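You operate a simulated robot arm through the tools that you are given. There is no shell and no other tool. Be economical: measure what you need, move in short steps, check, and stop when the job is done.

Carry out the task below with a simulated robot arm. There is one attempt and no reset: what you move stays moved.

JOB
Check the blue test cock for leaks: green tray if it holds, rework bin if it falls.
Fine: knob to TEST, three strokes, read the window, vent before you lift it off.

The check looks at the end state, three seconds after you hand in, the way a careful person would. Anything else that was tipped, shoved, dropped, spilled or broken makes it a failure.

ROBOT AND FRAMES
A 7-joint arm with a two-finger parallel gripper, fixed in place. Base frame: the origin is at the foot of the arm, x ahead of it, y to its left, z up; the work surface is at about z = 0.86. Lengths are in m, angles in degrees, forces in N, time in s.
With the tool pointing down near the work surface it reaches from about 0.24 to 0.68 m from the base axis. Its first joint turns from -66.0 to 66.0 degrees. Payload 2.4 kg.
The TCP is the grasp point between the finger pads, 0.03 m short of the fingertips. In the tool frame z runs along the fingers and y along their closing line. Largest opening 0.094 m; finger width 0.028, thickness 0.01; the body of the gripper, 0.05 by 0.096 m, starts 0.055 m behind the TCP.
Orientation is told as [roll, pitch, yaw] about the base's x, y, z axes, in that order, counted from this pose: with the fingers straight down and closing along the base's y, the tool's x points along the base's -x, its y along +y and its z along -z.

CONTROLS
- The arm moves only by the tool send_rows. Its argument "motion" is a list of rows, each an object (a shift or turn left out is 0, a gripper value left out holds the last) with "dp": the shift along the tool's x, y, z in cm, a list of three; "rot": the turn, a rotation vector about the tool's x, y, z in rad, a list of three. In form: [{"dp": [tx, ty, tz], "rot": [ax, ay, az]}, ...]. A call has 1 to 10 rows; each row shifts and turns the commanded pose from where the row before left it, along the tool's axes as they then stand. "gripper" is the opening, from 0 (shut) to 1 (fully open), set as the call begins (left out, the last holds). A row lasts 0.2 s, in which the tool goes at most 0.05 m and 8.6 degrees; a call with a longer step from one row to the next is refused whole, and so is a gripper value outside its range. A pose out of reach is approached as far as the arm can. The call stops where the force on the tool passes 40 N (or 10 N more than at its start, if that is more) or the arm is blocked; 0.2 s more then pass. The fingers move at their own pace (about 0.153 m/s each) and stop on an object; they squeeze with about 25 N. The grip force told is the motor's: it shows also when the fingers shut on nothing. Time passes only in rows, and 0.2 s behind the last, so rows that do not move let the fingers close. The reply holds the time, the measured pose of the TCP, the force on the tool along the base axes, the opening and the grip force, in the units named above and with some noise, with the torque about the TCP (base axes, N m) and any sound that the robot's microphone picked up, and new pictures: "views" is both (left out), scene, wrist or none.
- Cameras (640 x 400 px; columns grow to the right, rows downward): "scene" is fixed at [0.0377, 0.4529, 1.4552]; the picture's right is [-0.82, -0.58, 0.00], its down [-0.26, 0.37, -0.89] and it looks along [0.51, -0.73, -0.45] (base axes); focal length 328 px, centre (320, 200). "wrist" rides on the gripper at [0.076, 0.014, -0.103] in the tool frame; the picture's right is [-0.18, 0.98, 0.00], its down [-0.75, -0.14, -0.64] and it looks along [-0.63, -0.12, 0.77] (tool axes); focal length 243 px, centre (320, 200). There is no depth. A picture from a camera that has moved, and an enlarged one, comes with that camera's place and axes in the base frame and with its lens. The place of the scene camera against the robot may be out by one fixed shift of up to 0.025 m in any direction.
- enlarge(camera, box): a new picture of the part [left, top, right, bottom] of that camera's present view, enlarged. The clock stands still meanwhile.
- job_done(): hands the job in; it is judged then, once.

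Work in short steps. Places have to be worked out from the pictures, the camera data and where the tool is seen: move nearer, look again, correct. Check each grasp and each placing, and mend what went wrong. You have 120 turns and 200 pictures in all, those below and enlarged ones among them. Open the gripper and draw the arm clear of the work before you hand the job in, unless the task says otherwise; then end with one line.

The tools are called as name(argument=value, ...) on one line, values as JSON. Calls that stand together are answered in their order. send_rows: Moves the arm, as the interface text tells. Its arguments: {"type":"object","properties":{"motion":{"type":"array","items":{"type":"object","properties":{"dp":{"type":"array","items":{"type":"number"}},"rot":{"type":"array","items":{"type":"number"}}}}},"gripper":{"type":"number"},"views":{"type":"string","enum":["both","scene","wrist","none"]}},"required":["motion"]} The other tools are called the same way: enlarge (camera, box) takes an enlarged picture of a part of a camera's view; job_done () hands the job in.

At the start:

```text
time: 0.0
tool_pos: [0.3671, -0.1013, 1.233]
orientation: [0.1, -0.1, 0.0]
wrist_force: [0.3, -0.1, 0.0]
torque: [-0.01, 0.04, 0.02]
grip_width: 0.094
gripper_force: 0.1
```

scene: 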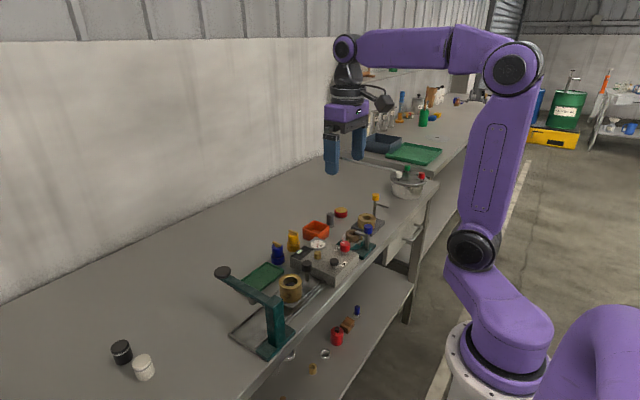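
wrist: 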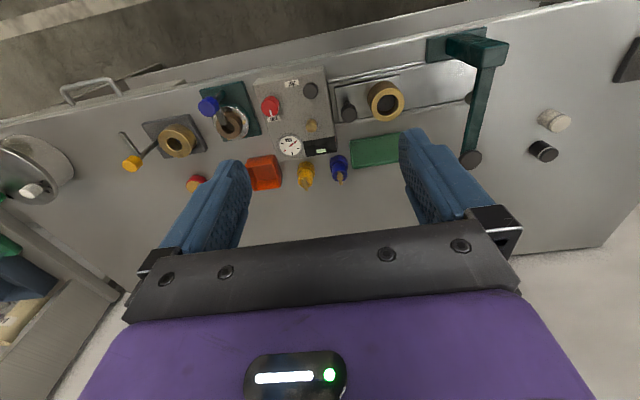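

The bench holds a tester with knob, gauge and ports, plus a green tray, an orange bin and blue/yellow cocks. I'll look closer at both views.

enlarge(camera="wrist", box=[180, 60, 420, 210])

enlarge(camera="scene", box=[210, 180, 410, 305])

```text
2.67 times, centred on (300, 135) of wrist
camera zoom: at [0.2911, -0.0858, 1.3358], right [0.18, 0.98, 0.0], down [0.75, -0.14, 0.64], along [0.63, -0.12, -0.77], focal length 647 px, centre (373, 373)
```

zoom: 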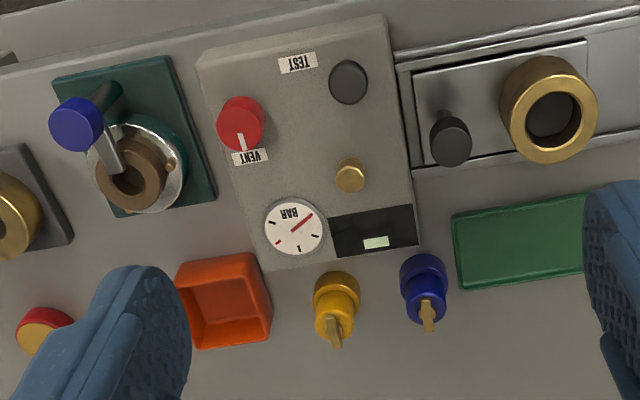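

```text
3.20 times, centred on (310, 242) of scene
camera zoom: at [0.0377, 0.4529, 1.4552], right [-0.82, -0.58, 0.0], down [-0.26, 0.37, -0.89], along [0.51, -0.73, -0.45], focal length 1049 px, centre (352, 64)
```

zoom: 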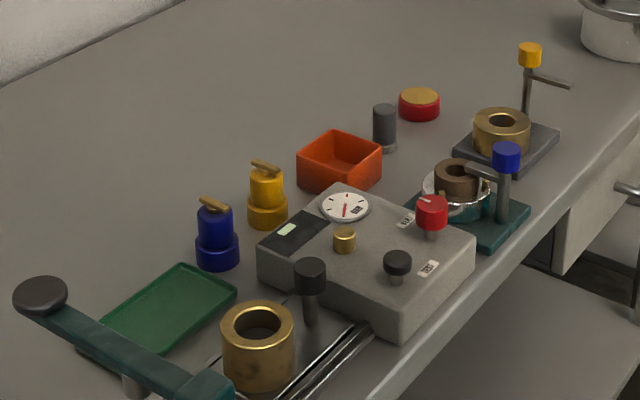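

Estimates (both views agree): blue cock ≈(0.571,-0.099), port ≈(0.455,-0.133, top .934), red knob ≈(0.403,-0.187), black pump ≈(0.395,-0.121). I move lower for a closer look.

send_rows(motion=[{"dp": [0, 0, 4.5]}, {"dp": [0, 0, 4.5]}, {"dp": [0, 0, 4.5]}], views="wrist")

```text
time: 0.8
tool_pos: [0.3684, -0.1011, 1.0987]
orientation: [0.0, -0.1, 0.0]
wrist_force: [0.8, -0.2, -0.4]
torque: [0.0, 0.03, 0.01]
grip_width: 0.0943
gripper_force: 0.0
camera wrist: at [0.2926, -0.0855, 1.2023], right [0.18, 0.98, 0.0], down [0.75, -0.14, 0.64], along [0.63, -0.12, -0.77], focal length 243 px, centre (320, 200)
```

wrist: 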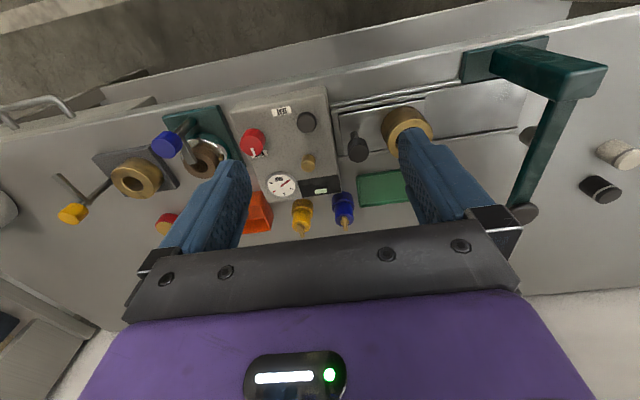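

enlarge(camera="wrist", box=[230, 80, 390, 180])

enlarge(camera="wrist", box=[240, 160, 400, 260])

```text
4.00 times, centred on (310, 130) of wrist
camera zoom: at [0.2926, -0.0855, 1.2023], right [0.18, 0.98, 0.0], down [0.75, -0.14, 0.64], along [0.63, -0.12, -0.77], focal length 970 px, centre (360, 480)
```

zoom: 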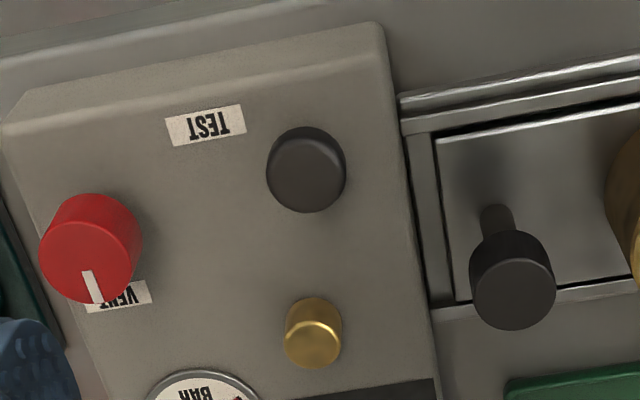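

```text
4.00 times, centred on (320, 210) of wrist
camera zoom: at [0.2926, -0.0855, 1.2023], right [0.18, 0.98, 0.0], down [0.75, -0.14, 0.64], along [0.63, -0.12, -0.77], focal length 970 px, centre (320, 160)
```

zoom: 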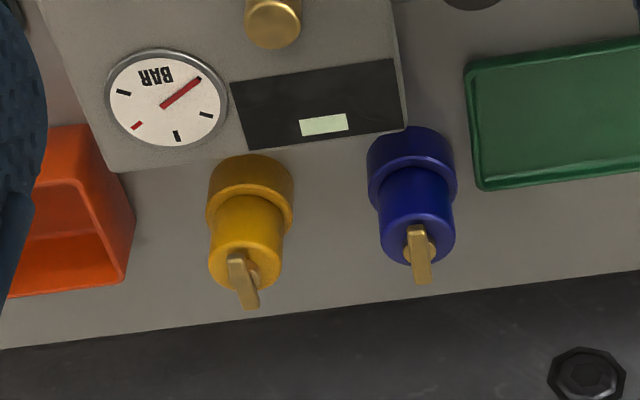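

The knob mark points at VENT (about +x); TEST lies about 110–130° counter-clockwise from it. The blue cock is ≈(0.568,-0.099) with its body top at ≈.926. I go above it with a partial opening.

send_rows(motion=[{"dp": [-4.9, 0, 0]}, {"dp": [-4.9, 0, 0]}, {"dp": [-4.9, 0, 0]}, {"dp": [-4.9, 0.2, 1]}, {"dp": [0, 0, 4.5]}, {"dp": [0, 0, 4]}], gripper=0.64)

```text
time: 2.2
tool_pos: [0.5652, -0.0978, 1.0019]
orientation: [-0.1, 0.1, 0.1]
wrist_force: [0.1, -0.2, -0.1]
torque: [0.0, -0.02, -0.03]
grip_width: 0.0603
gripper_force: 0.0
camera wrist: at [0.4884, -0.0828, 1.1049], right [0.18, 0.98, 0.0], down [0.75, -0.14, 0.64], along [0.63, -0.12, -0.77], focal length 243 px, centre (320, 200)
```

scene: 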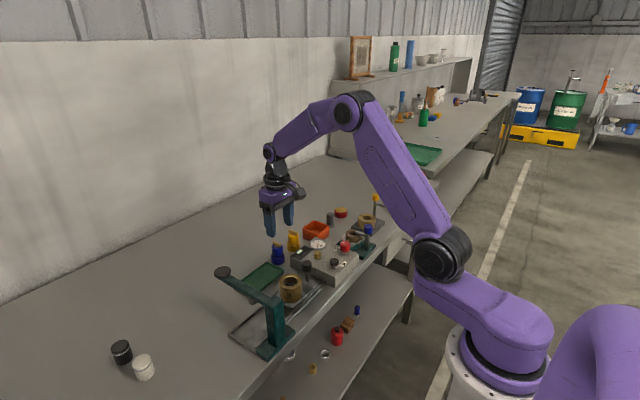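
wrist: 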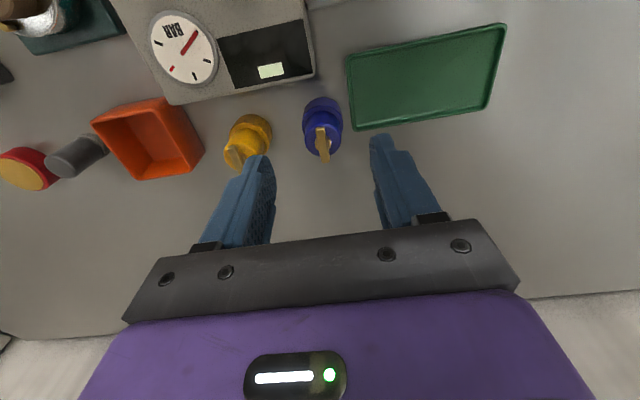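

Blue cock refined to ≈(0.571,-0.098). I narrow to ~5 cm (yellow is close) and descend to TCP z≈0.917.

send_rows(motion=[{"dp": [-0.6, 0, 2]}, {"dp": [0, 0, 2.5]}, {"dp": [0, 0, 2.5]}, {"dp": [0, 0, 1.3]}, {}], gripper=0.54)

```text
time: 3.4
tool_pos: [0.5685, -0.0982, 0.9196]
orientation: [0.0, 0.0, 0.0]
wrist_force: [0.5, -0.3, 0.6]
torque: [0.0, 0.02, 0.02]
grip_width: 0.0507
gripper_force: 0.0
camera wrist: at [0.4929, -0.0836, 1.0237], right [0.18, 0.98, 0.0], down [0.75, -0.14, 0.64], along [0.63, -0.12, -0.77], focal length 243 px, centre (320, 200)
```

scene: 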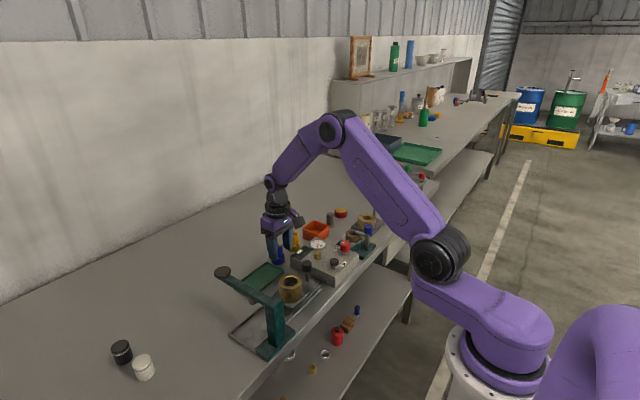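
wrist: 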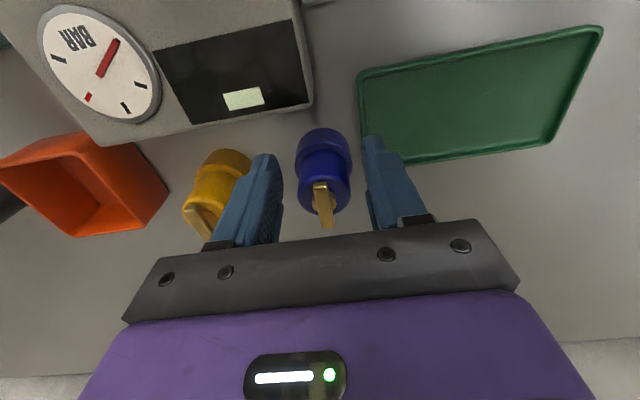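

The cock is centred between the fingers (≈.567,-.096). Close.

send_rows(motion=[{}, {}, {}], gripper=0, views="wrist")

```text
time: 4.2
tool_pos: [0.5684, -0.098, 0.9205]
orientation: [0.0, 0.1, 0.0]
wrist_force: [0.2, 0.6, -0.5]
torque: [-0.01, 0.01, -0.03]
grip_width: 0.0307
gripper_force: 25.3
camera wrist: at [0.4929, -0.0836, 1.0239], right [0.18, 0.98, 0.0], down [0.75, -0.14, 0.64], along [0.63, -0.12, -0.77], focal length 243 px, centre (320, 200)
```

wrist: 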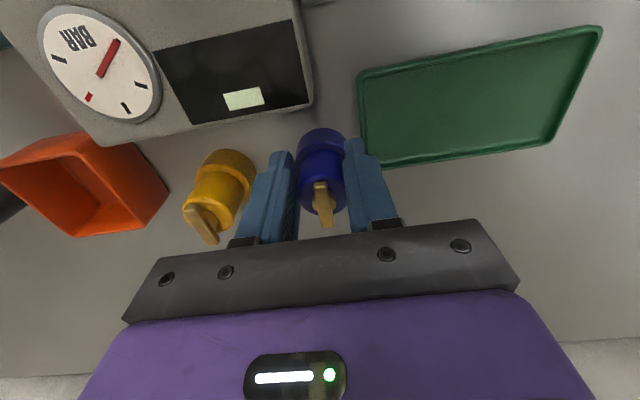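

Grip holds (30.7 mm). Lift straight up, then move over near the port at safe height.

send_rows(motion=[{"dp": [0, 0, -4]}, {"dp": [0, 0, -4.5]}, {"dp": [0, 0, -4.5]}, {"dp": [4, 0, 0]}, {"dp": [4, -1.7, 0]}, {"dp": [3.3, -1.7, 0]}, {}])

```text
time: 5.8
tool_pos: [0.4549, -0.1335, 1.0486]
orientation: [0.1, 0.0, 0.0]
wrist_force: [0.3, -0.9, 0.2]
torque: [-0.02, 0.05, -0.03]
grip_width: 0.0002
gripper_force: 25.4
camera wrist: at [0.3787, -0.1189, 1.1519], right [0.18, 0.98, 0.0], down [0.75, -0.14, 0.64], along [0.63, -0.12, -0.77], focal length 243 px, centre (320, 200)
```

scene: 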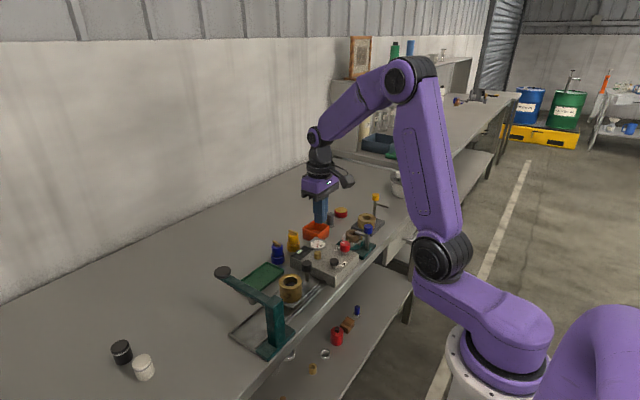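
wrist: 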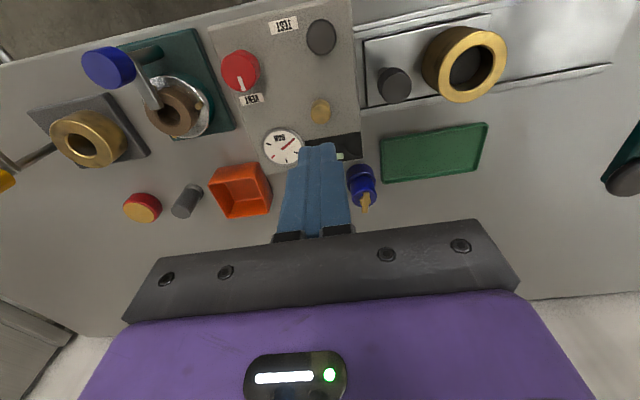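

The cock slipped out and still stands where it was. Zoom in on it before retrying.

enlarge(camera="scene", box=[240, 215, 340, 278])

enlarge(camera="wrist", box=[220, 0, 380, 100])

```text
6.35 times, centred on (290, 246) of scene
camera zoom: at [0.0377, 0.4529, 1.4552], right [-0.82, -0.58, 0.0], down [-0.26, 0.37, -0.89], along [0.51, -0.73, -0.45], focal length 2080 px, centre (510, -95)
```

zoom: 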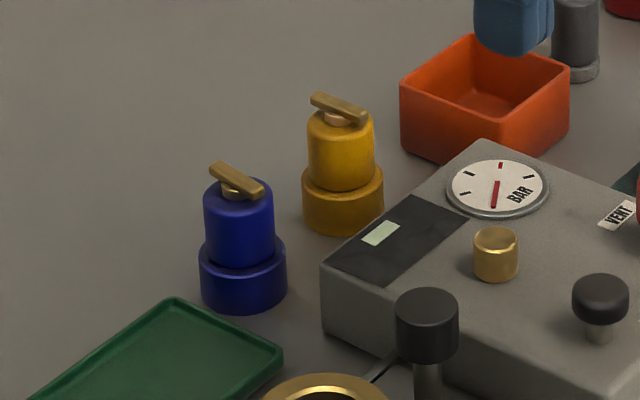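

```text
4.00 times, centred on (300, 50) of wrist
camera zoom: at [0.3787, -0.1189, 1.1519], right [0.18, 0.98, 0.0], down [0.75, -0.14, 0.64], along [0.63, -0.12, -0.77], focal length 970 px, centre (400, 800)
```

zoom: 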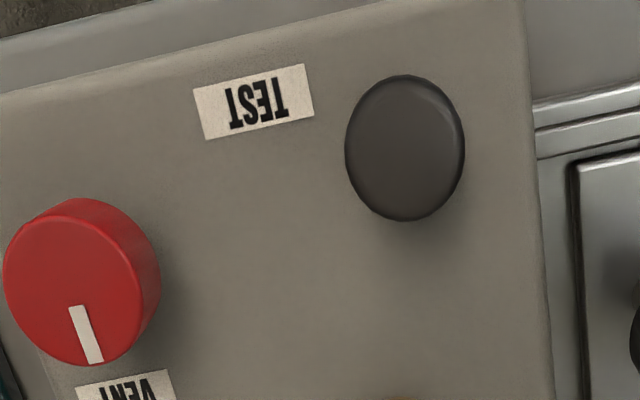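

The cock stands undisturbed. I retry: lower grasp, slower lift. Go back over it first.

send_rows(motion=[{"dp": [-4, 1.8, 0]}, {"dp": [-4, 1.8, 0]}, {"dp": [-3.4, 0, 0]}, {"dp": [0, 0, 4]}, {"dp": [0, 0, 4]}, {"dp": [0, 0, 3]}, {"dp": [0, 0, 2.5]}, {}], gripper=0.56, views="wrist")

```text
time: 7.6
tool_pos: [0.5715, -0.0948, 0.9137]
orientation: [0.0, 0.1, 0.0]
wrist_force: [0.8, 0.5, 0.0]
torque: [0.02, 0.0, 0.03]
grip_width: 0.0527
gripper_force: 0.2
camera wrist: at [0.4957, -0.0804, 1.0179], right [0.18, 0.98, 0.0], down [0.75, -0.14, 0.64], along [0.63, -0.12, -0.77], focal length 243 px, centre (320, 200)
```

wrist: 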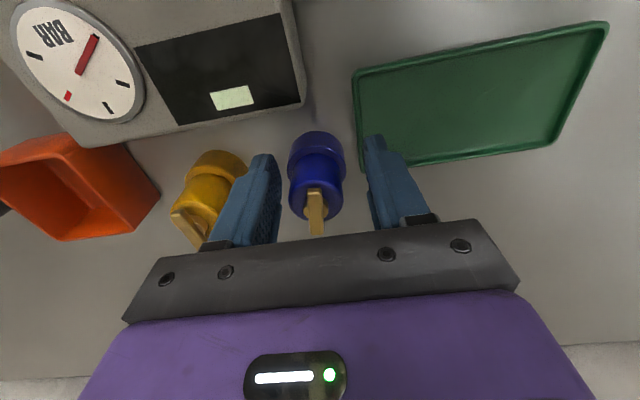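

The tray rim and yellow cock limit going lower with this finger direction, so I grasp here again and lift slowly, watching.

send_rows(motion=[{"dp": [0.3, -0.25, 0]}, {}], views="none")

send_rows(motion=[{}, {}, {}], gripper=0, views="none")

send_rows(motion=[{"dp": [0, 0, -0.3]}, {"dp": [0, 0, -0.4]}, {"dp": [0, 0, -0.5]}, {"dp": [0, 0, -0.5]}], views="wrist")

```text
time: 8.2
tool_pos: [0.5677, -0.0982, 0.9153]
orientation: [0.0, 0.0, -0.1]
wrist_force: [0.3, 0.4, -0.9]
torque: [0.04, -0.05, 0.0]
grip_width: 0.0525
gripper_force: 0.0
```

```text
time: 9.0
tool_pos: [0.5678, -0.0988, 0.9145]
orientation: [0.0, 0.0, 0.0]
wrist_force: [-0.7, -0.4, 2.3]
torque: [0.0, -0.1, 0.0]
grip_width: 0.0329
gripper_force: 24.7
```

```text
time: 10.0
tool_pos: [0.5662, -0.099, 0.9316]
orientation: [0.0, -0.1, -0.1]
wrist_force: [0.7, -0.4, -1.6]
torque: [-0.03, 0.01, -0.02]
grip_width: 0.0329
gripper_force: 24.9
camera wrist: at [0.4916, -0.0848, 1.0353], right [0.18, 0.98, 0.0], down [0.75, -0.14, 0.64], along [0.63, -0.12, -0.77], focal length 243 px, centre (320, 200)
```

wrist: 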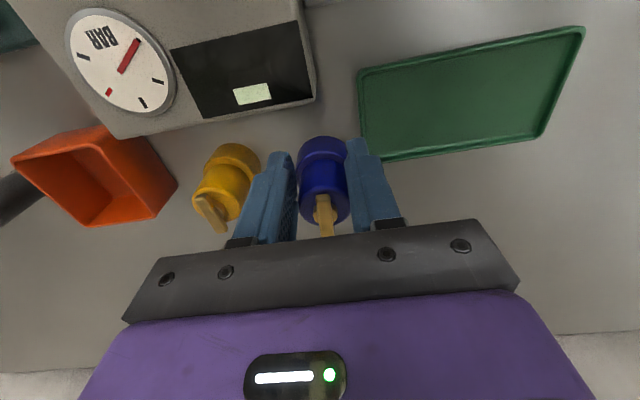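

This time it is held at 32.9 mm and rises with the tool. Continue gently, checking.

send_rows(motion=[{"dp": [0, 0, -0.8]}, {"dp": [0, 0, -1.2]}, {"dp": [0, 0, -1.5]}, {"dp": [0, 0, -1.5]}, {"dp": [0, 0, -1.5]}, {"dp": [0, 0, -1.5]}, {"dp": [0, 0, -1.5]}, {"dp": [0, 0, -0.8]}])

```text
time: 11.8
tool_pos: [0.5662, -0.0987, 1.0358]
orientation: [0.1, 0.0, -0.1]
wrist_force: [0.4, 0.5, -0.5]
torque: [-0.03, 0.01, 0.01]
grip_width: 0.0329
gripper_force: 24.7
camera wrist: at [0.4909, -0.0841, 1.1383], right [0.18, 0.98, 0.0], down [0.75, -0.14, 0.64], along [0.63, -0.12, -0.77], focal length 243 px, centre (320, 200)
```

scene: 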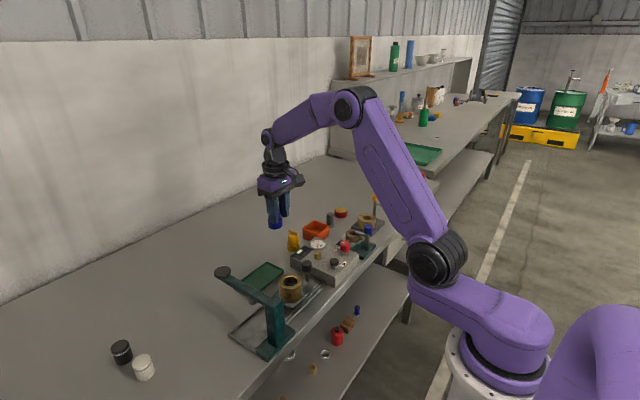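
wrist: 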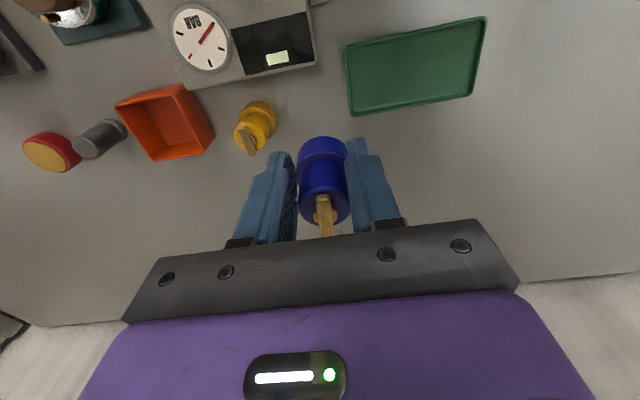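

Firmly held, base ≈5.5 cm below the TCP. Move slowly to above the port (0.455,-0.133).

send_rows(motion=[{"dp": [0.8, 0, 0]}, {"dp": [1.5, -0.4, 0]}, {"dp": [1.6, -0.6, 0]}, {"dp": [1.6, -0.6, 0]}, {"dp": [1.6, -0.6, 0]}, {"dp": [1.6, -0.6, 0]}, {"dp": [1.5, -0.6, 0]}, {"dp": [0.9, 0, 0]}, {}])

```text
time: 13.8
tool_pos: [0.4551, -0.1339, 1.0351]
orientation: [0.0, 0.0, -0.1]
wrist_force: [-0.1, -0.1, -0.9]
torque: [-0.01, 0.03, 0.01]
grip_width: 0.033
gripper_force: 24.8
camera wrist: at [0.38, -0.1185, 1.138], right [0.19, 0.98, 0.0], down [0.75, -0.14, 0.64], along [0.63, -0.12, -0.77], focal length 243 px, centre (320, 200)
```

scene: 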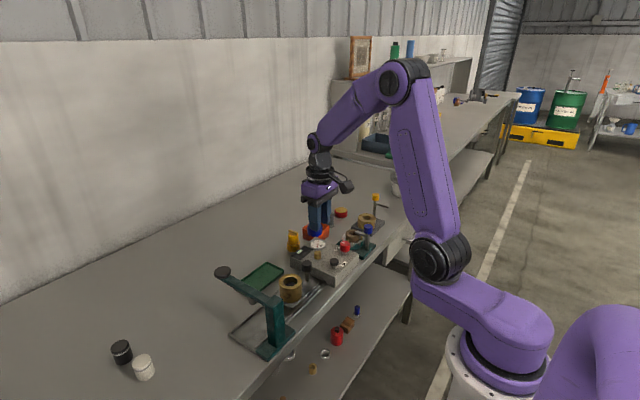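
wrist: 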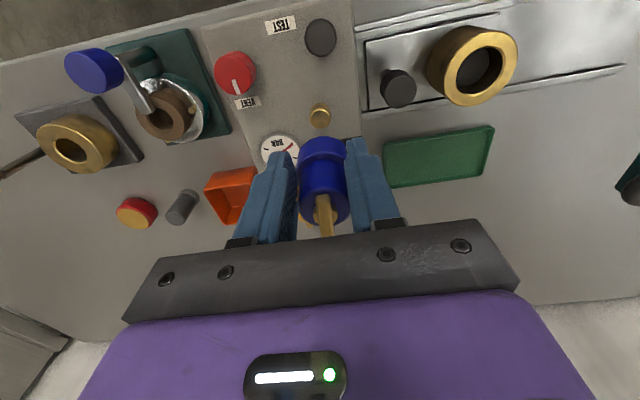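

enlarge(camera="wrist", box=[240, 80, 400, 180])

enlarge(camera="scene", box=[280, 190, 380, 253])

```text
4.00 times, centred on (320, 130) of wrist
camera zoom: at [0.38, -0.1185, 1.138], right [0.19, 0.98, 0.0], down [0.75, -0.14, 0.64], along [0.63, -0.12, -0.77], focal length 970 px, centre (320, 480)
```

zoom: 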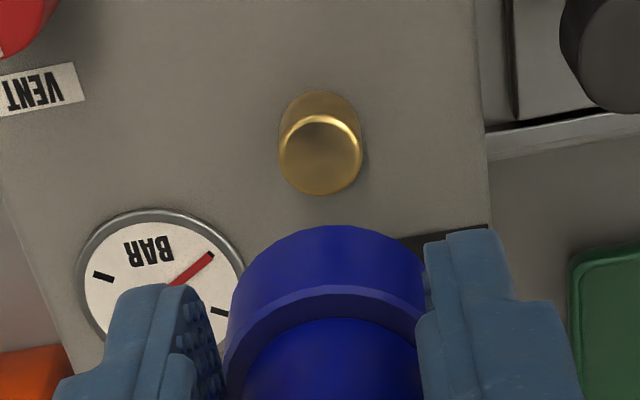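

```text
6.35 times, centred on (330, 222) of scene
camera zoom: at [0.0377, 0.4529, 1.4552], right [-0.82, -0.58, 0.0], down [-0.26, 0.37, -0.89], along [0.51, -0.73, -0.45], focal length 2080 px, centre (256, 64)
```

zoom: 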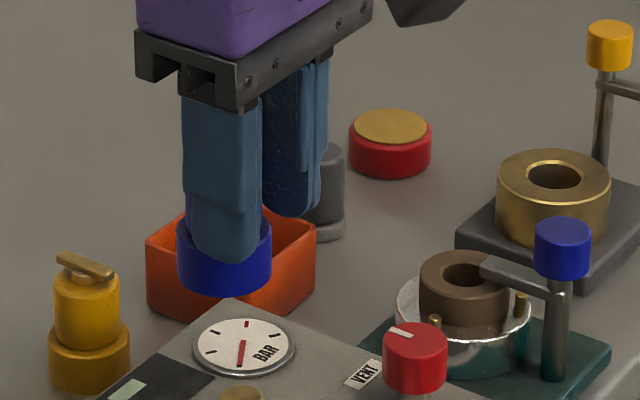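

Re-triangulating from several wrist views: the port top is at ≈(0.469,-0.135, z .905), and the cock sits ~14 mm forward in the grip (centre ≈.470), so it's nearly over the port. Descend part way and check.

send_rows(motion=[{"dp": [0, 0, 1]}, {"dp": [0, 0, 1.5]}, {"dp": [0, 0, 1.5]}, {}], views="none")

enlarge(camera="wrist", box=[240, 80, 400, 180])

enlarge(camera="scene", box=[280, 200, 380, 263])

```text
time: 14.8
tool_pos: [0.4577, -0.1347, 0.9951]
orientation: [-0.1, -0.1, 0.0]
wrist_force: [0.1, -0.4, -0.6]
torque: [-0.01, 0.01, -0.02]
grip_width: 0.0329
gripper_force: 25.2
```

```text
4.00 times, centred on (320, 130) of wrist
camera zoom: at [0.3804, -0.119, 1.0976], right [0.18, 0.98, 0.0], down [0.75, -0.14, 0.64], along [0.63, -0.12, -0.77], focal length 970 px, centre (320, 480)
```

zoom: 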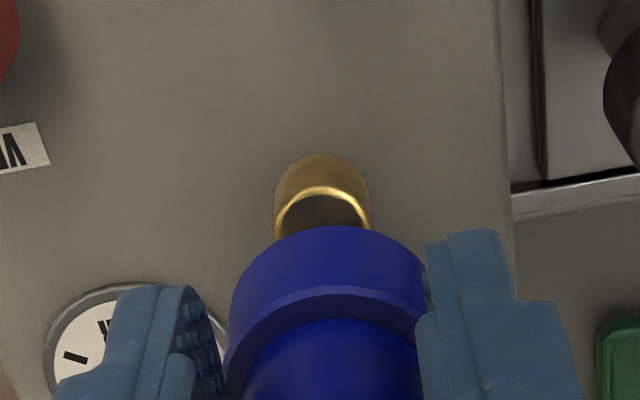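

```text
6.35 times, centred on (330, 232) of scene
camera zoom: at [0.0378, 0.4529, 1.4552], right [-0.82, -0.58, 0.0], down [-0.26, 0.37, -0.89], along [0.51, -0.73, -0.45], focal length 2080 px, centre (256, -0)
```

zoom: 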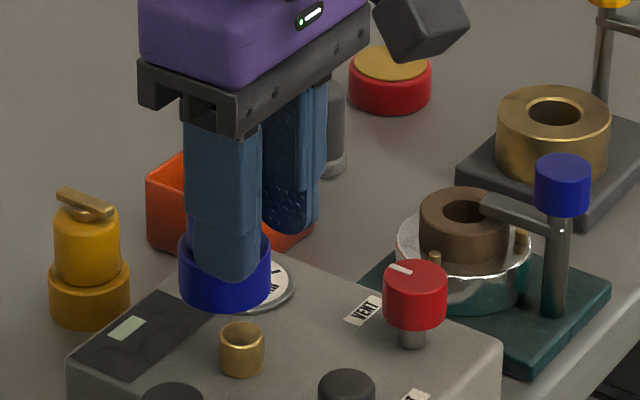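

The scene view shows the cock ~8 mm too far in +x relative to the port (columns 224 vs 242), with y agreeing in the wrist view. Shift −x by 8 mm and recheck.

send_rows(motion=[{"dp": [0.4, 0, 0]}, {"dp": [0.4, 0, 0]}, {}], views="none")

enlarge(camera="wrist", box=[240, 80, 400, 180])

enlarge(camera="scene", box=[290, 222, 340, 253])

```text
time: 15.6
tool_pos: [0.448, -0.1335, 0.9945]
orientation: [0.0, 0.0, -0.1]
wrist_force: [-0.2, 0.1, -1.4]
torque: [-0.01, 0.02, 0.01]
grip_width: 0.0326
gripper_force: 24.6
```

```text
4.00 times, centred on (320, 130) of wrist
camera zoom: at [0.372, -0.1185, 1.0972], right [0.19, 0.98, 0.0], down [0.75, -0.14, 0.64], along [0.63, -0.12, -0.77], focal length 970 px, centre (320, 480)
```

zoom: 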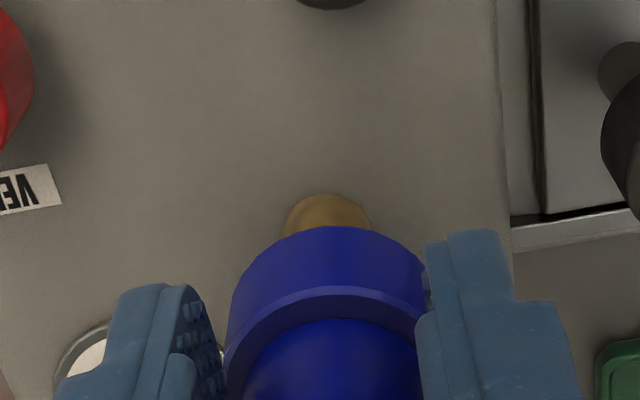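

```text
12.80 times, centred on (315, 238) of scene
camera zoom: at [0.0378, 0.4529, 1.4552], right [-0.82, -0.58, 0.0], down [-0.26, 0.37, -0.89], along [0.51, -0.73, -0.45], focal length 4194 px, centre (384, -280)
```

zoom: 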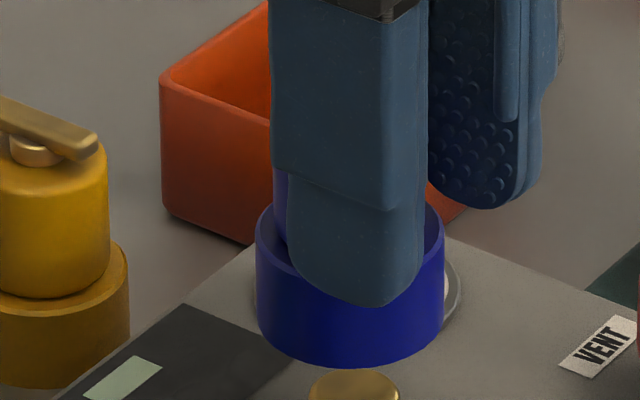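

Now aligned within ~1 mm in both views; gap to port top ≈23 mm. Descend gently.

send_rows(motion=[{"dp": [0, 0, 0.8]}, {"dp": [0, 0, 0.8]}, {"dp": [0, 0, 0.3]}, {}], views="none")

enlarge(camera="scene", box=[290, 227, 340, 258])

enlarge(camera="wrist", box=[240, 80, 400, 180])

```text
time: 16.6
tool_pos: [0.4474, -0.1325, 0.9759]
orientation: [-0.1, 0.0, 0.0]
wrist_force: [0.2, -0.2, -1.6]
torque: [0.01, 0.01, 0.01]
grip_width: 0.0325
gripper_force: 24.8
```

```text
12.80 times, centred on (315, 242) of scene
camera zoom: at [0.0378, 0.4529, 1.4552], right [-0.82, -0.58, 0.0], down [-0.26, 0.37, -0.89], along [0.51, -0.73, -0.45], focal length 4194 px, centre (384, -344)
```

zoom: 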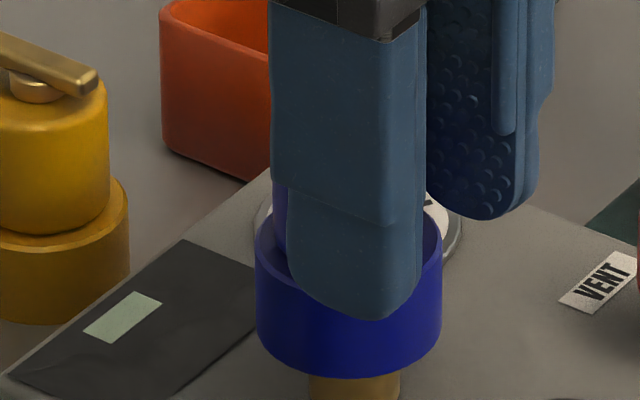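

```text
4.00 times, centred on (320, 130) of wrist
camera zoom: at [0.3719, -0.118, 1.0784], right [0.18, 0.98, 0.0], down [0.75, -0.14, 0.64], along [0.63, -0.12, -0.77], focal length 970 px, centre (320, 480)
```

zoom: 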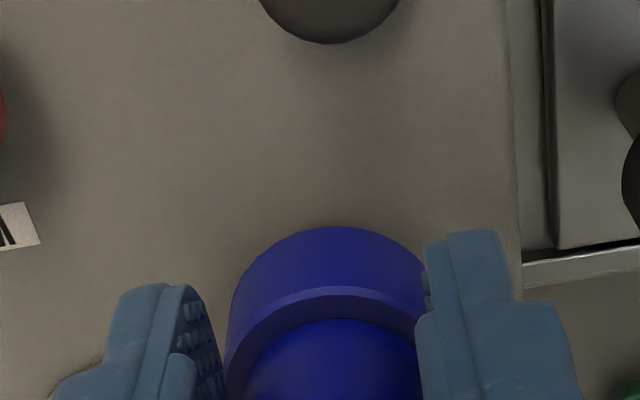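

Still aligned (≤1 mm). Continue down in small steps with a 1 mm correction.

send_rows(motion=[{"dp": [0.1, 0, 0.3]}, {"dp": [0, 0, 0.4]}, {"dp": [0, 0, 0.4]}, {}], views="none")

enlarge(camera="scene", box=[290, 227, 340, 258])

```text
time: 17.6
tool_pos: [0.4477, -0.1338, 0.9648]
orientation: [0.0, 0.0, 0.0]
wrist_force: [0.1, -0.7, -1.1]
torque: [0.0, 0.0, -0.01]
grip_width: 0.0325
gripper_force: 25.5
```

```text
12.80 times, centred on (315, 242) of scene
camera zoom: at [0.0378, 0.4529, 1.4552], right [-0.82, -0.58, 0.0], down [-0.26, 0.37, -0.89], along [0.51, -0.73, -0.45], focal length 4194 px, centre (384, -344)
```

zoom: 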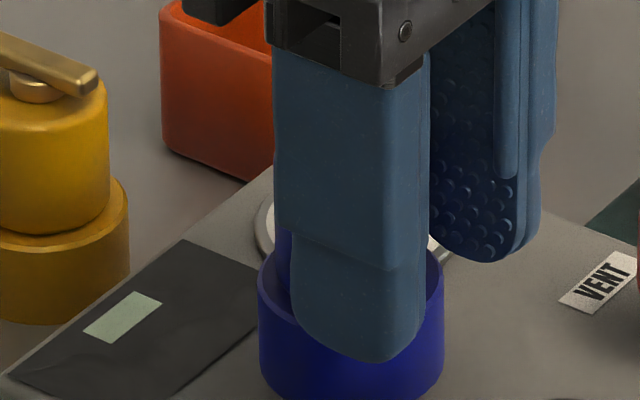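

Still no contact force; keep lowering in 3–4 mm steps.

send_rows(motion=[{"dp": [0, 0, 0.3]}, {"dp": [0, 0, 0.3]}, {}], views="none")

enlarge(camera="scene", box=[280, 222, 360, 272])

```text
time: 18.4
tool_pos: [0.4461, -0.1333, 0.9595]
orientation: [0.0, 0.0, 0.0]
wrist_force: [0.0, -0.4, -0.9]
torque: [0.0, 0.04, -0.01]
grip_width: 0.032
gripper_force: 24.9
```

```text
8.00 times, centred on (320, 247) of scene
camera zoom: at [0.0378, 0.4529, 1.4552], right [-0.82, -0.58, 0.0], down [-0.26, 0.37, -0.89], along [0.51, -0.73, -0.45], focal length 2622 px, centre (320, -176)
```

zoom: 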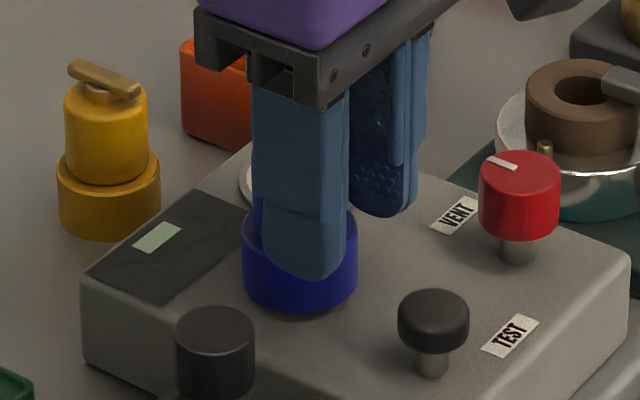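

The ring now encloses the port. Continue until contact.

send_rows(motion=[{"dp": [0, 0, 0.2]}, {"dp": [0, 0, 0.2]}, {}], views="none")

send_rows(motion=[{"dp": [0, 0, 0.2]}, {"dp": [0, 0, 0.2]}, {}], views="none")

enlarge(camera="scene", box=[280, 222, 360, 272])

```text
time: 19.2
tool_pos: [0.4458, -0.1328, 0.9541]
orientation: [0.0, 0.0, 0.0]
wrist_force: [-0.1, -0.2, -1.8]
torque: [-0.01, 0.05, 0.02]
grip_width: 0.0322
gripper_force: 24.9
```

```text
time: 20.0
tool_pos: [0.4459, -0.1339, 0.9525]
orientation: [-0.1, -0.3, -0.2]
wrist_force: [-10.3, -0.5, 35.7]
torque: [0.07, -0.3, -0.04]
grip_width: 0.0316
gripper_force: 25.2
```

```text
8.00 times, centred on (320, 247) of scene
camera zoom: at [0.0369, 0.4531, 1.4551], right [-0.82, -0.58, 0.0], down [-0.26, 0.37, -0.89], along [0.51, -0.73, -0.45], focal length 2622 px, centre (320, -176)
```

zoom: 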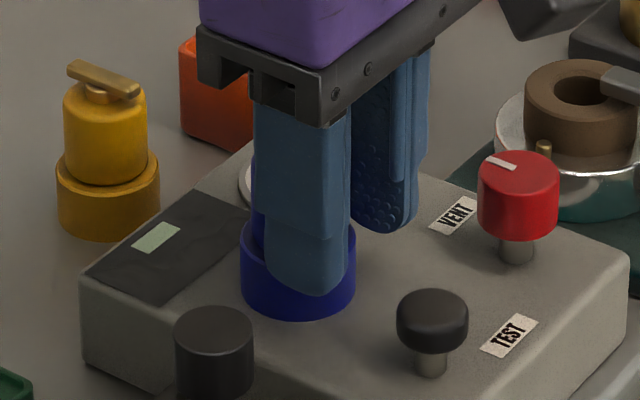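

Contact at TCP .9525, 19 mm below the port-top level, so it appears seated. Ease off 2 mm, open, and look.

send_rows(motion=[{"dp": [0, 0, -0.2]}, {}], views="none")

send_rows(motion=[{}, {}, {"dp": [0, 0, -1]}, {"dp": [0, 0, -3]}, {"dp": [0, 0, -4]}, {}], gripper=0.6, views="wrist")

enlarge(camera="scene", box=[280, 222, 360, 272])

```text
time: 20.6
tool_pos: [0.4473, -0.1334, 0.9514]
orientation: [0.0, 0.0, 0.0]
wrist_force: [1.4, -3.1, 1.7]
torque: [-0.12, -0.1, -0.07]
grip_width: 0.0315
gripper_force: 25.2
```

```text
time: 22.0
tool_pos: [0.4489, -0.1331, 1.0323]
orientation: [0.0, 0.0, 0.0]
wrist_force: [-0.5, -1.1, 0.0]
torque: [0.01, -0.01, 0.0]
grip_width: 0.0563
gripper_force: 0.0
camera wrist: at [0.3718, -0.1185, 1.1351], right [0.18, 0.98, 0.0], down [0.75, -0.14, 0.64], along [0.63, -0.12, -0.77], focal length 243 px, centre (320, 200)
```

wrist: 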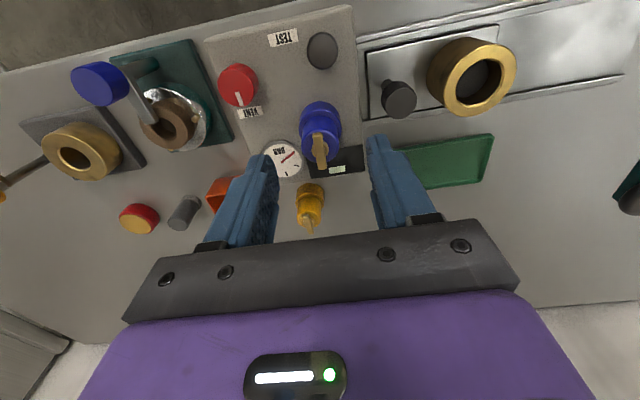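

```text
8.00 times, centred on (320, 247) of scene
camera zoom: at [0.0377, 0.4529, 1.4552], right [-0.82, -0.58, 0.0], down [-0.26, 0.37, -0.89], along [0.51, -0.73, -0.45], focal length 2622 px, centre (320, -176)
```

zoom: 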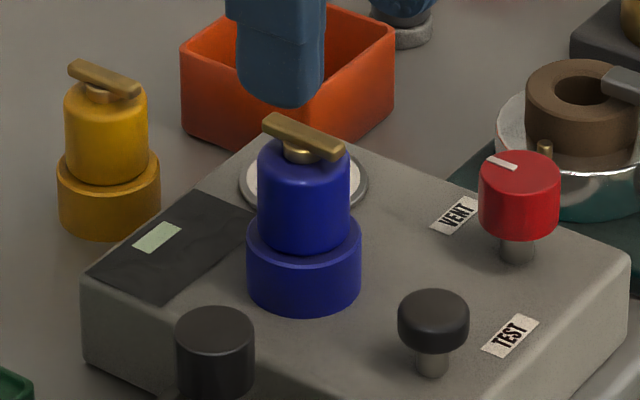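

The blue cock is seated upright on the port. Next: red knob at ≈(0.411,-0.192), top z≈.932; I move over it and look before pre-rotating.

send_rows(motion=[{"dp": [1.9, -3, 0]}, {"dp": [1.9, -2.9, 0]}, {"dp": [0, 0, 2]}, {}], gripper=0.6)

enlarge(camera="scene", box=[300, 200, 380, 250])

enlarge(camera="wrist", box=[240, 40, 400, 140])

```text
time: 23.0
tool_pos: [0.4103, -0.1915, 1.012]
orientation: [-0.1, 0.0, -0.1]
wrist_force: [-0.1, -0.1, -0.3]
torque: [-0.01, 0.01, 0.01]
grip_width: 0.0566
gripper_force: 0.1
camera wrist: at [0.3331, -0.1768, 1.1155], right [0.18, 0.98, 0.0], down [0.75, -0.14, 0.64], along [0.63, -0.12, -0.77], focal length 243 px, centre (320, 200)
```

scene: 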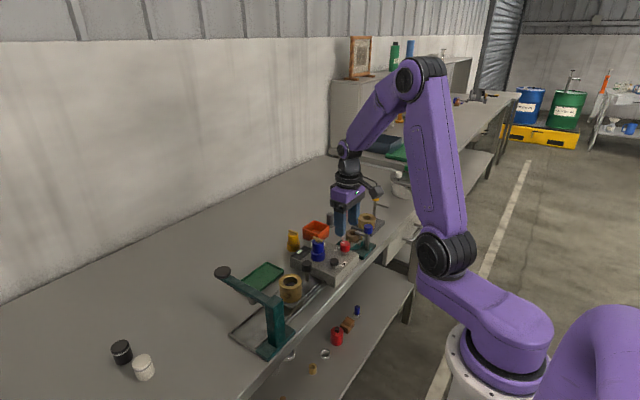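
wrist: 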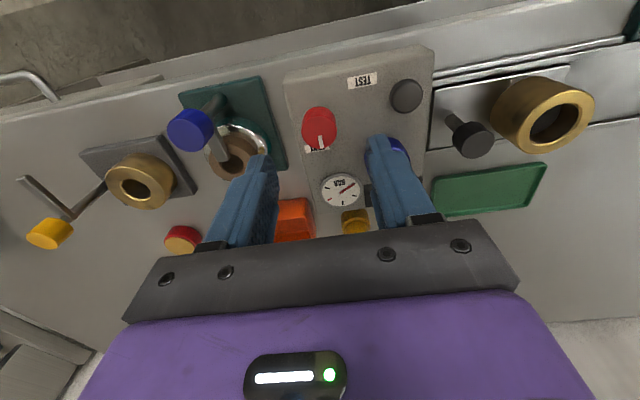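

```text
8.00 times, centred on (340, 225) of scene
camera zoom: at [0.0377, 0.4529, 1.4552], right [-0.82, -0.58, 0.0], down [-0.26, 0.37, -0.89], along [0.51, -0.73, -0.45], focal length 2622 px, centre (160, 0)
```

zoom: 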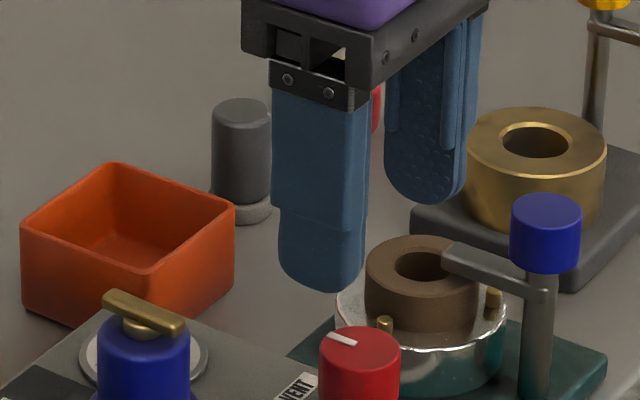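

```text
4.00 times, centred on (320, 90) of wrist
camera zoom: at [0.3331, -0.1768, 1.1155], right [0.18, 0.98, 0.0], down [0.75, -0.14, 0.64], along [0.63, -0.12, -0.77], focal length 970 px, centre (320, 640)
```

zoom: 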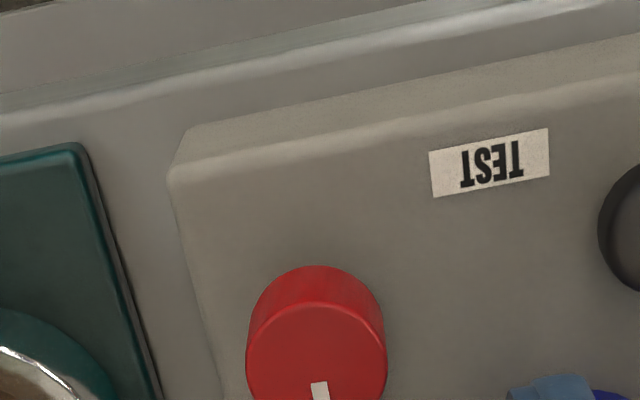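

Knob centre ≈(0.414,-0.193), top ≈.935. Correct, then pre-rotate the tool −60° about base z.

send_rows(motion=[{"dp": [-0.4, -0.15, 0]}, {"rot": [0, 0, 0.149]}, {"rot": [0, 0, 0.149]}, {"rot": [0, 0, 0.149]}, {"rot": [0, 0, 0.149]}, {"rot": [0, 0, 0.149]}, {"rot": [0, 0, 0.149]}, {"rot": [0, 0, 0.149]}, {}])

enlarge(camera="scene", box=[300, 205, 380, 255])

```text
time: 25.0
tool_pos: [0.4123, -0.195, 1.0114]
orientation: [0.1, 0.0, -59.9]
wrist_force: [-0.2, 0.0, -0.2]
torque: [-0.04, 0.01, 0.01]
grip_width: 0.0562
gripper_force: 0.1
camera wrist: at [0.3879, -0.1204, 1.1156], right [0.94, 0.33, 0.0], down [0.26, -0.72, 0.64], along [0.21, -0.61, -0.77], focal length 243 px, centre (320, 200)
```

scene: 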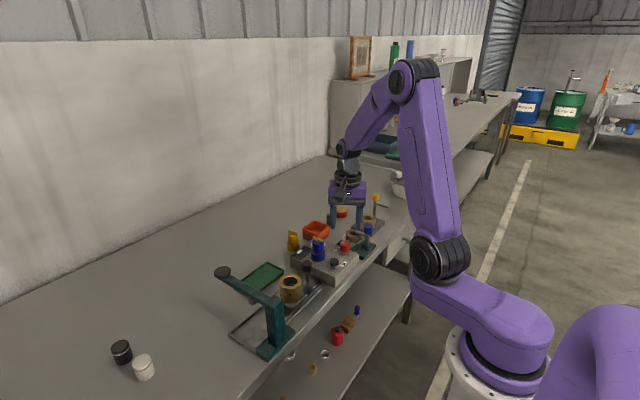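
wrist: 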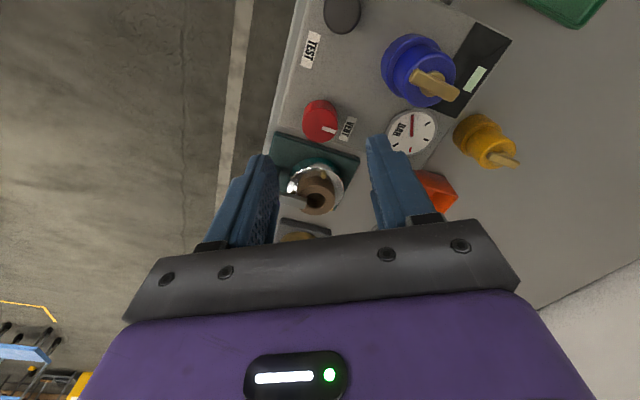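

```text
8.00 times, centred on (340, 230) of scene
camera zoom: at [0.0377, 0.4529, 1.4552], right [-0.82, -0.58, 0.0], down [-0.26, 0.37, -0.89], along [0.51, -0.73, -0.45], focal length 2622 px, centre (160, -40)
```

zoom: 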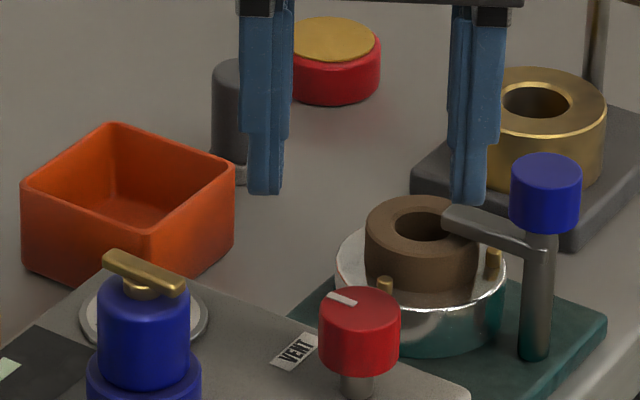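

Alignment good (knob ≈(.414,-.194) vs TCP (.412,-.195)). Descend to z≈.947 and close gently.

send_rows(motion=[{"dp": [0, 0, 2.5]}, {"dp": [0, 0, 2]}, {"dp": [0, 0, 1]}, {"dp": [0, 0, 0.9]}, {}], views="wrist")

enlarge(camera="scene", box=[300, 205, 380, 255])

```text
time: 26.2
tool_pos: [0.4114, -0.1945, 0.9484]
orientation: [0.0, 0.0, -59.8]
wrist_force: [0.8, -0.1, -0.8]
torque: [0.0, -0.03, 0.02]
grip_width: 0.0563
gripper_force: 0.0
camera wrist: at [0.3869, -0.1206, 1.0516], right [0.94, 0.33, 0.0], down [0.26, -0.72, 0.64], along [0.21, -0.6, -0.77], focal length 243 px, centre (320, 200)
```

wrist: 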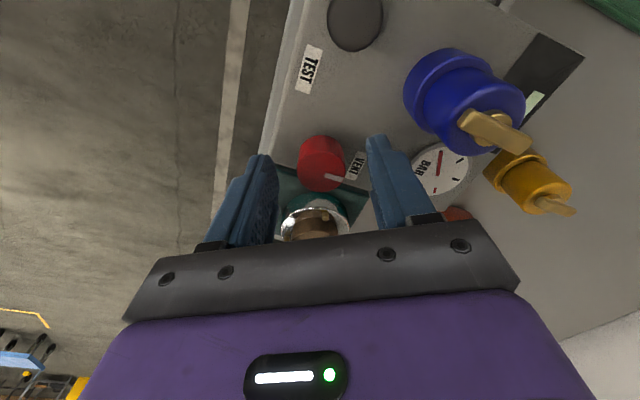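

```text
8.00 times, centred on (340, 230) of scene
camera zoom: at [0.0377, 0.4529, 1.4552], right [-0.82, -0.58, 0.0], down [-0.26, 0.37, -0.89], along [0.51, -0.73, -0.45], focal length 2622 px, centre (160, -40)
```

zoom: 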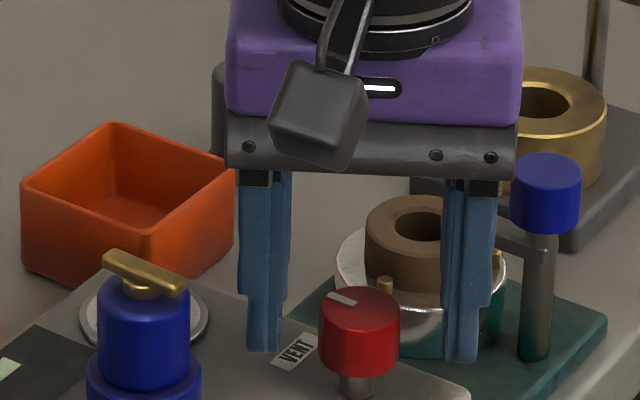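

Knob is between the fingers; nudge 1.5 mm and close.

send_rows(motion=[{"dp": [0.15, 0, 0.2]}, {}], views="none")

send_rows(motion=[{}, {}, {}], gripper=0, views="wrist")

```text
time: 26.8
tool_pos: [0.412, -0.1925, 0.947]
orientation: [0.0, 0.0, -59.8]
wrist_force: [-0.3, -0.4, -0.3]
torque: [-0.02, 0.01, 0.02]
grip_width: 0.0563
gripper_force: 0.0
```

```text
time: 27.6
tool_pos: [0.4131, -0.192, 0.9464]
orientation: [0.0, 0.0, -59.7]
wrist_force: [3.7, 1.8, -2.9]
torque: [-0.24, 0.2, 0.02]
grip_width: 0.0276
gripper_force: 44.6
camera wrist: at [0.3869, -0.1188, 1.0498], right [0.94, 0.34, 0.0], down [0.26, -0.72, 0.64], along [0.22, -0.6, -0.77], focal length 243 px, centre (320, 200)
```

wrist: 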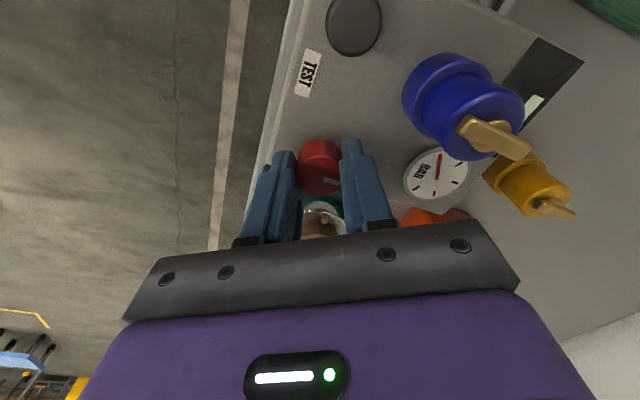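

Knob gripped (27.6 mm). Turn counter-clockwise in parts, watching torque.

send_rows(motion=[{"rot": [0, 0, -0.14]}, {"rot": [0, 0, -0.14]}, {"rot": [0, 0, -0.14]}, {"rot": [0, 0, -0.14]}, {"rot": [0, 0, -0.14]}], views="wrist")

send_rows(motion=[{"rot": [0, 0, -0.14]}, {"rot": [0, 0, -0.14]}, {"rot": [0, 0, -0.14]}, {"rot": [0, 0, -0.14]}, {"rot": [0, 0, -0.14]}], views="wrist")

enlarge(camera="scene", box=[300, 215, 380, 265])

```text
time: 28.8
tool_pos: [0.4114, -0.1921, 0.9468]
orientation: [0.0, 0.0, -19.6]
wrist_force: [-0.8, -2.0, 2.1]
torque: [0.02, -0.02, -0.17]
grip_width: 0.0275
gripper_force: 45.1
camera wrist: at [0.3452, -0.1532, 1.0495], right [0.5, 0.86, 0.0], down [0.66, -0.39, 0.64], along [0.55, -0.32, -0.77], focal length 243 px, centre (320, 200)
```

wrist: 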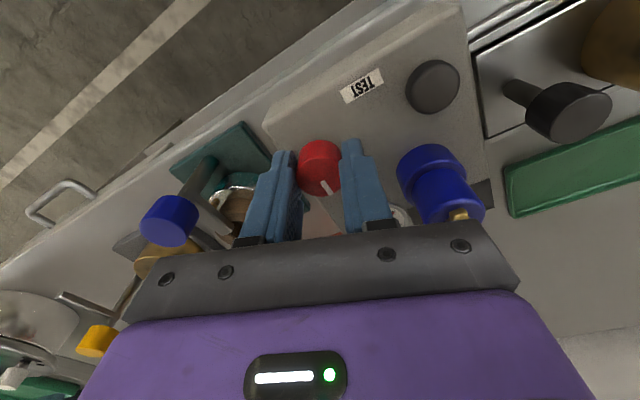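

```text
time: 30.0
tool_pos: [0.4121, -0.1929, 0.9477]
orientation: [-0.2, -0.1, 20.3]
wrist_force: [-1.1, -10.7, -2.1]
torque: [-0.11, -0.19, -0.8]
grip_width: 0.0272
gripper_force: 44.6
camera wrist: at [0.3363, -0.2057, 1.0496], right [-0.17, 0.99, 0.0], down [0.75, 0.13, 0.64], along [0.63, 0.11, -0.77], focal length 243 px, centre (320, 200)
```

wrist: 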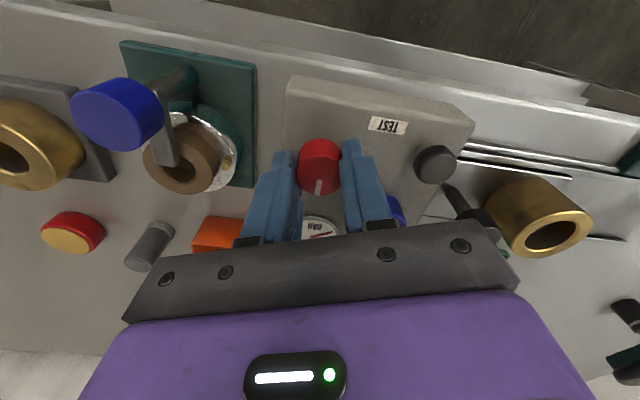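

```text
8.00 times, centred on (340, 240) of scene
camera zoom: at [0.0377, 0.4526, 1.4553], right [-0.82, -0.58, 0.0], down [-0.26, 0.37, -0.89], along [0.51, -0.73, -0.45], focal length 2622 px, centre (160, -120)
```

zoom: 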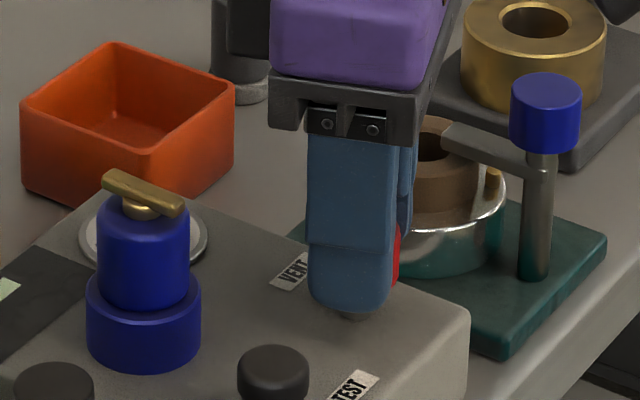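

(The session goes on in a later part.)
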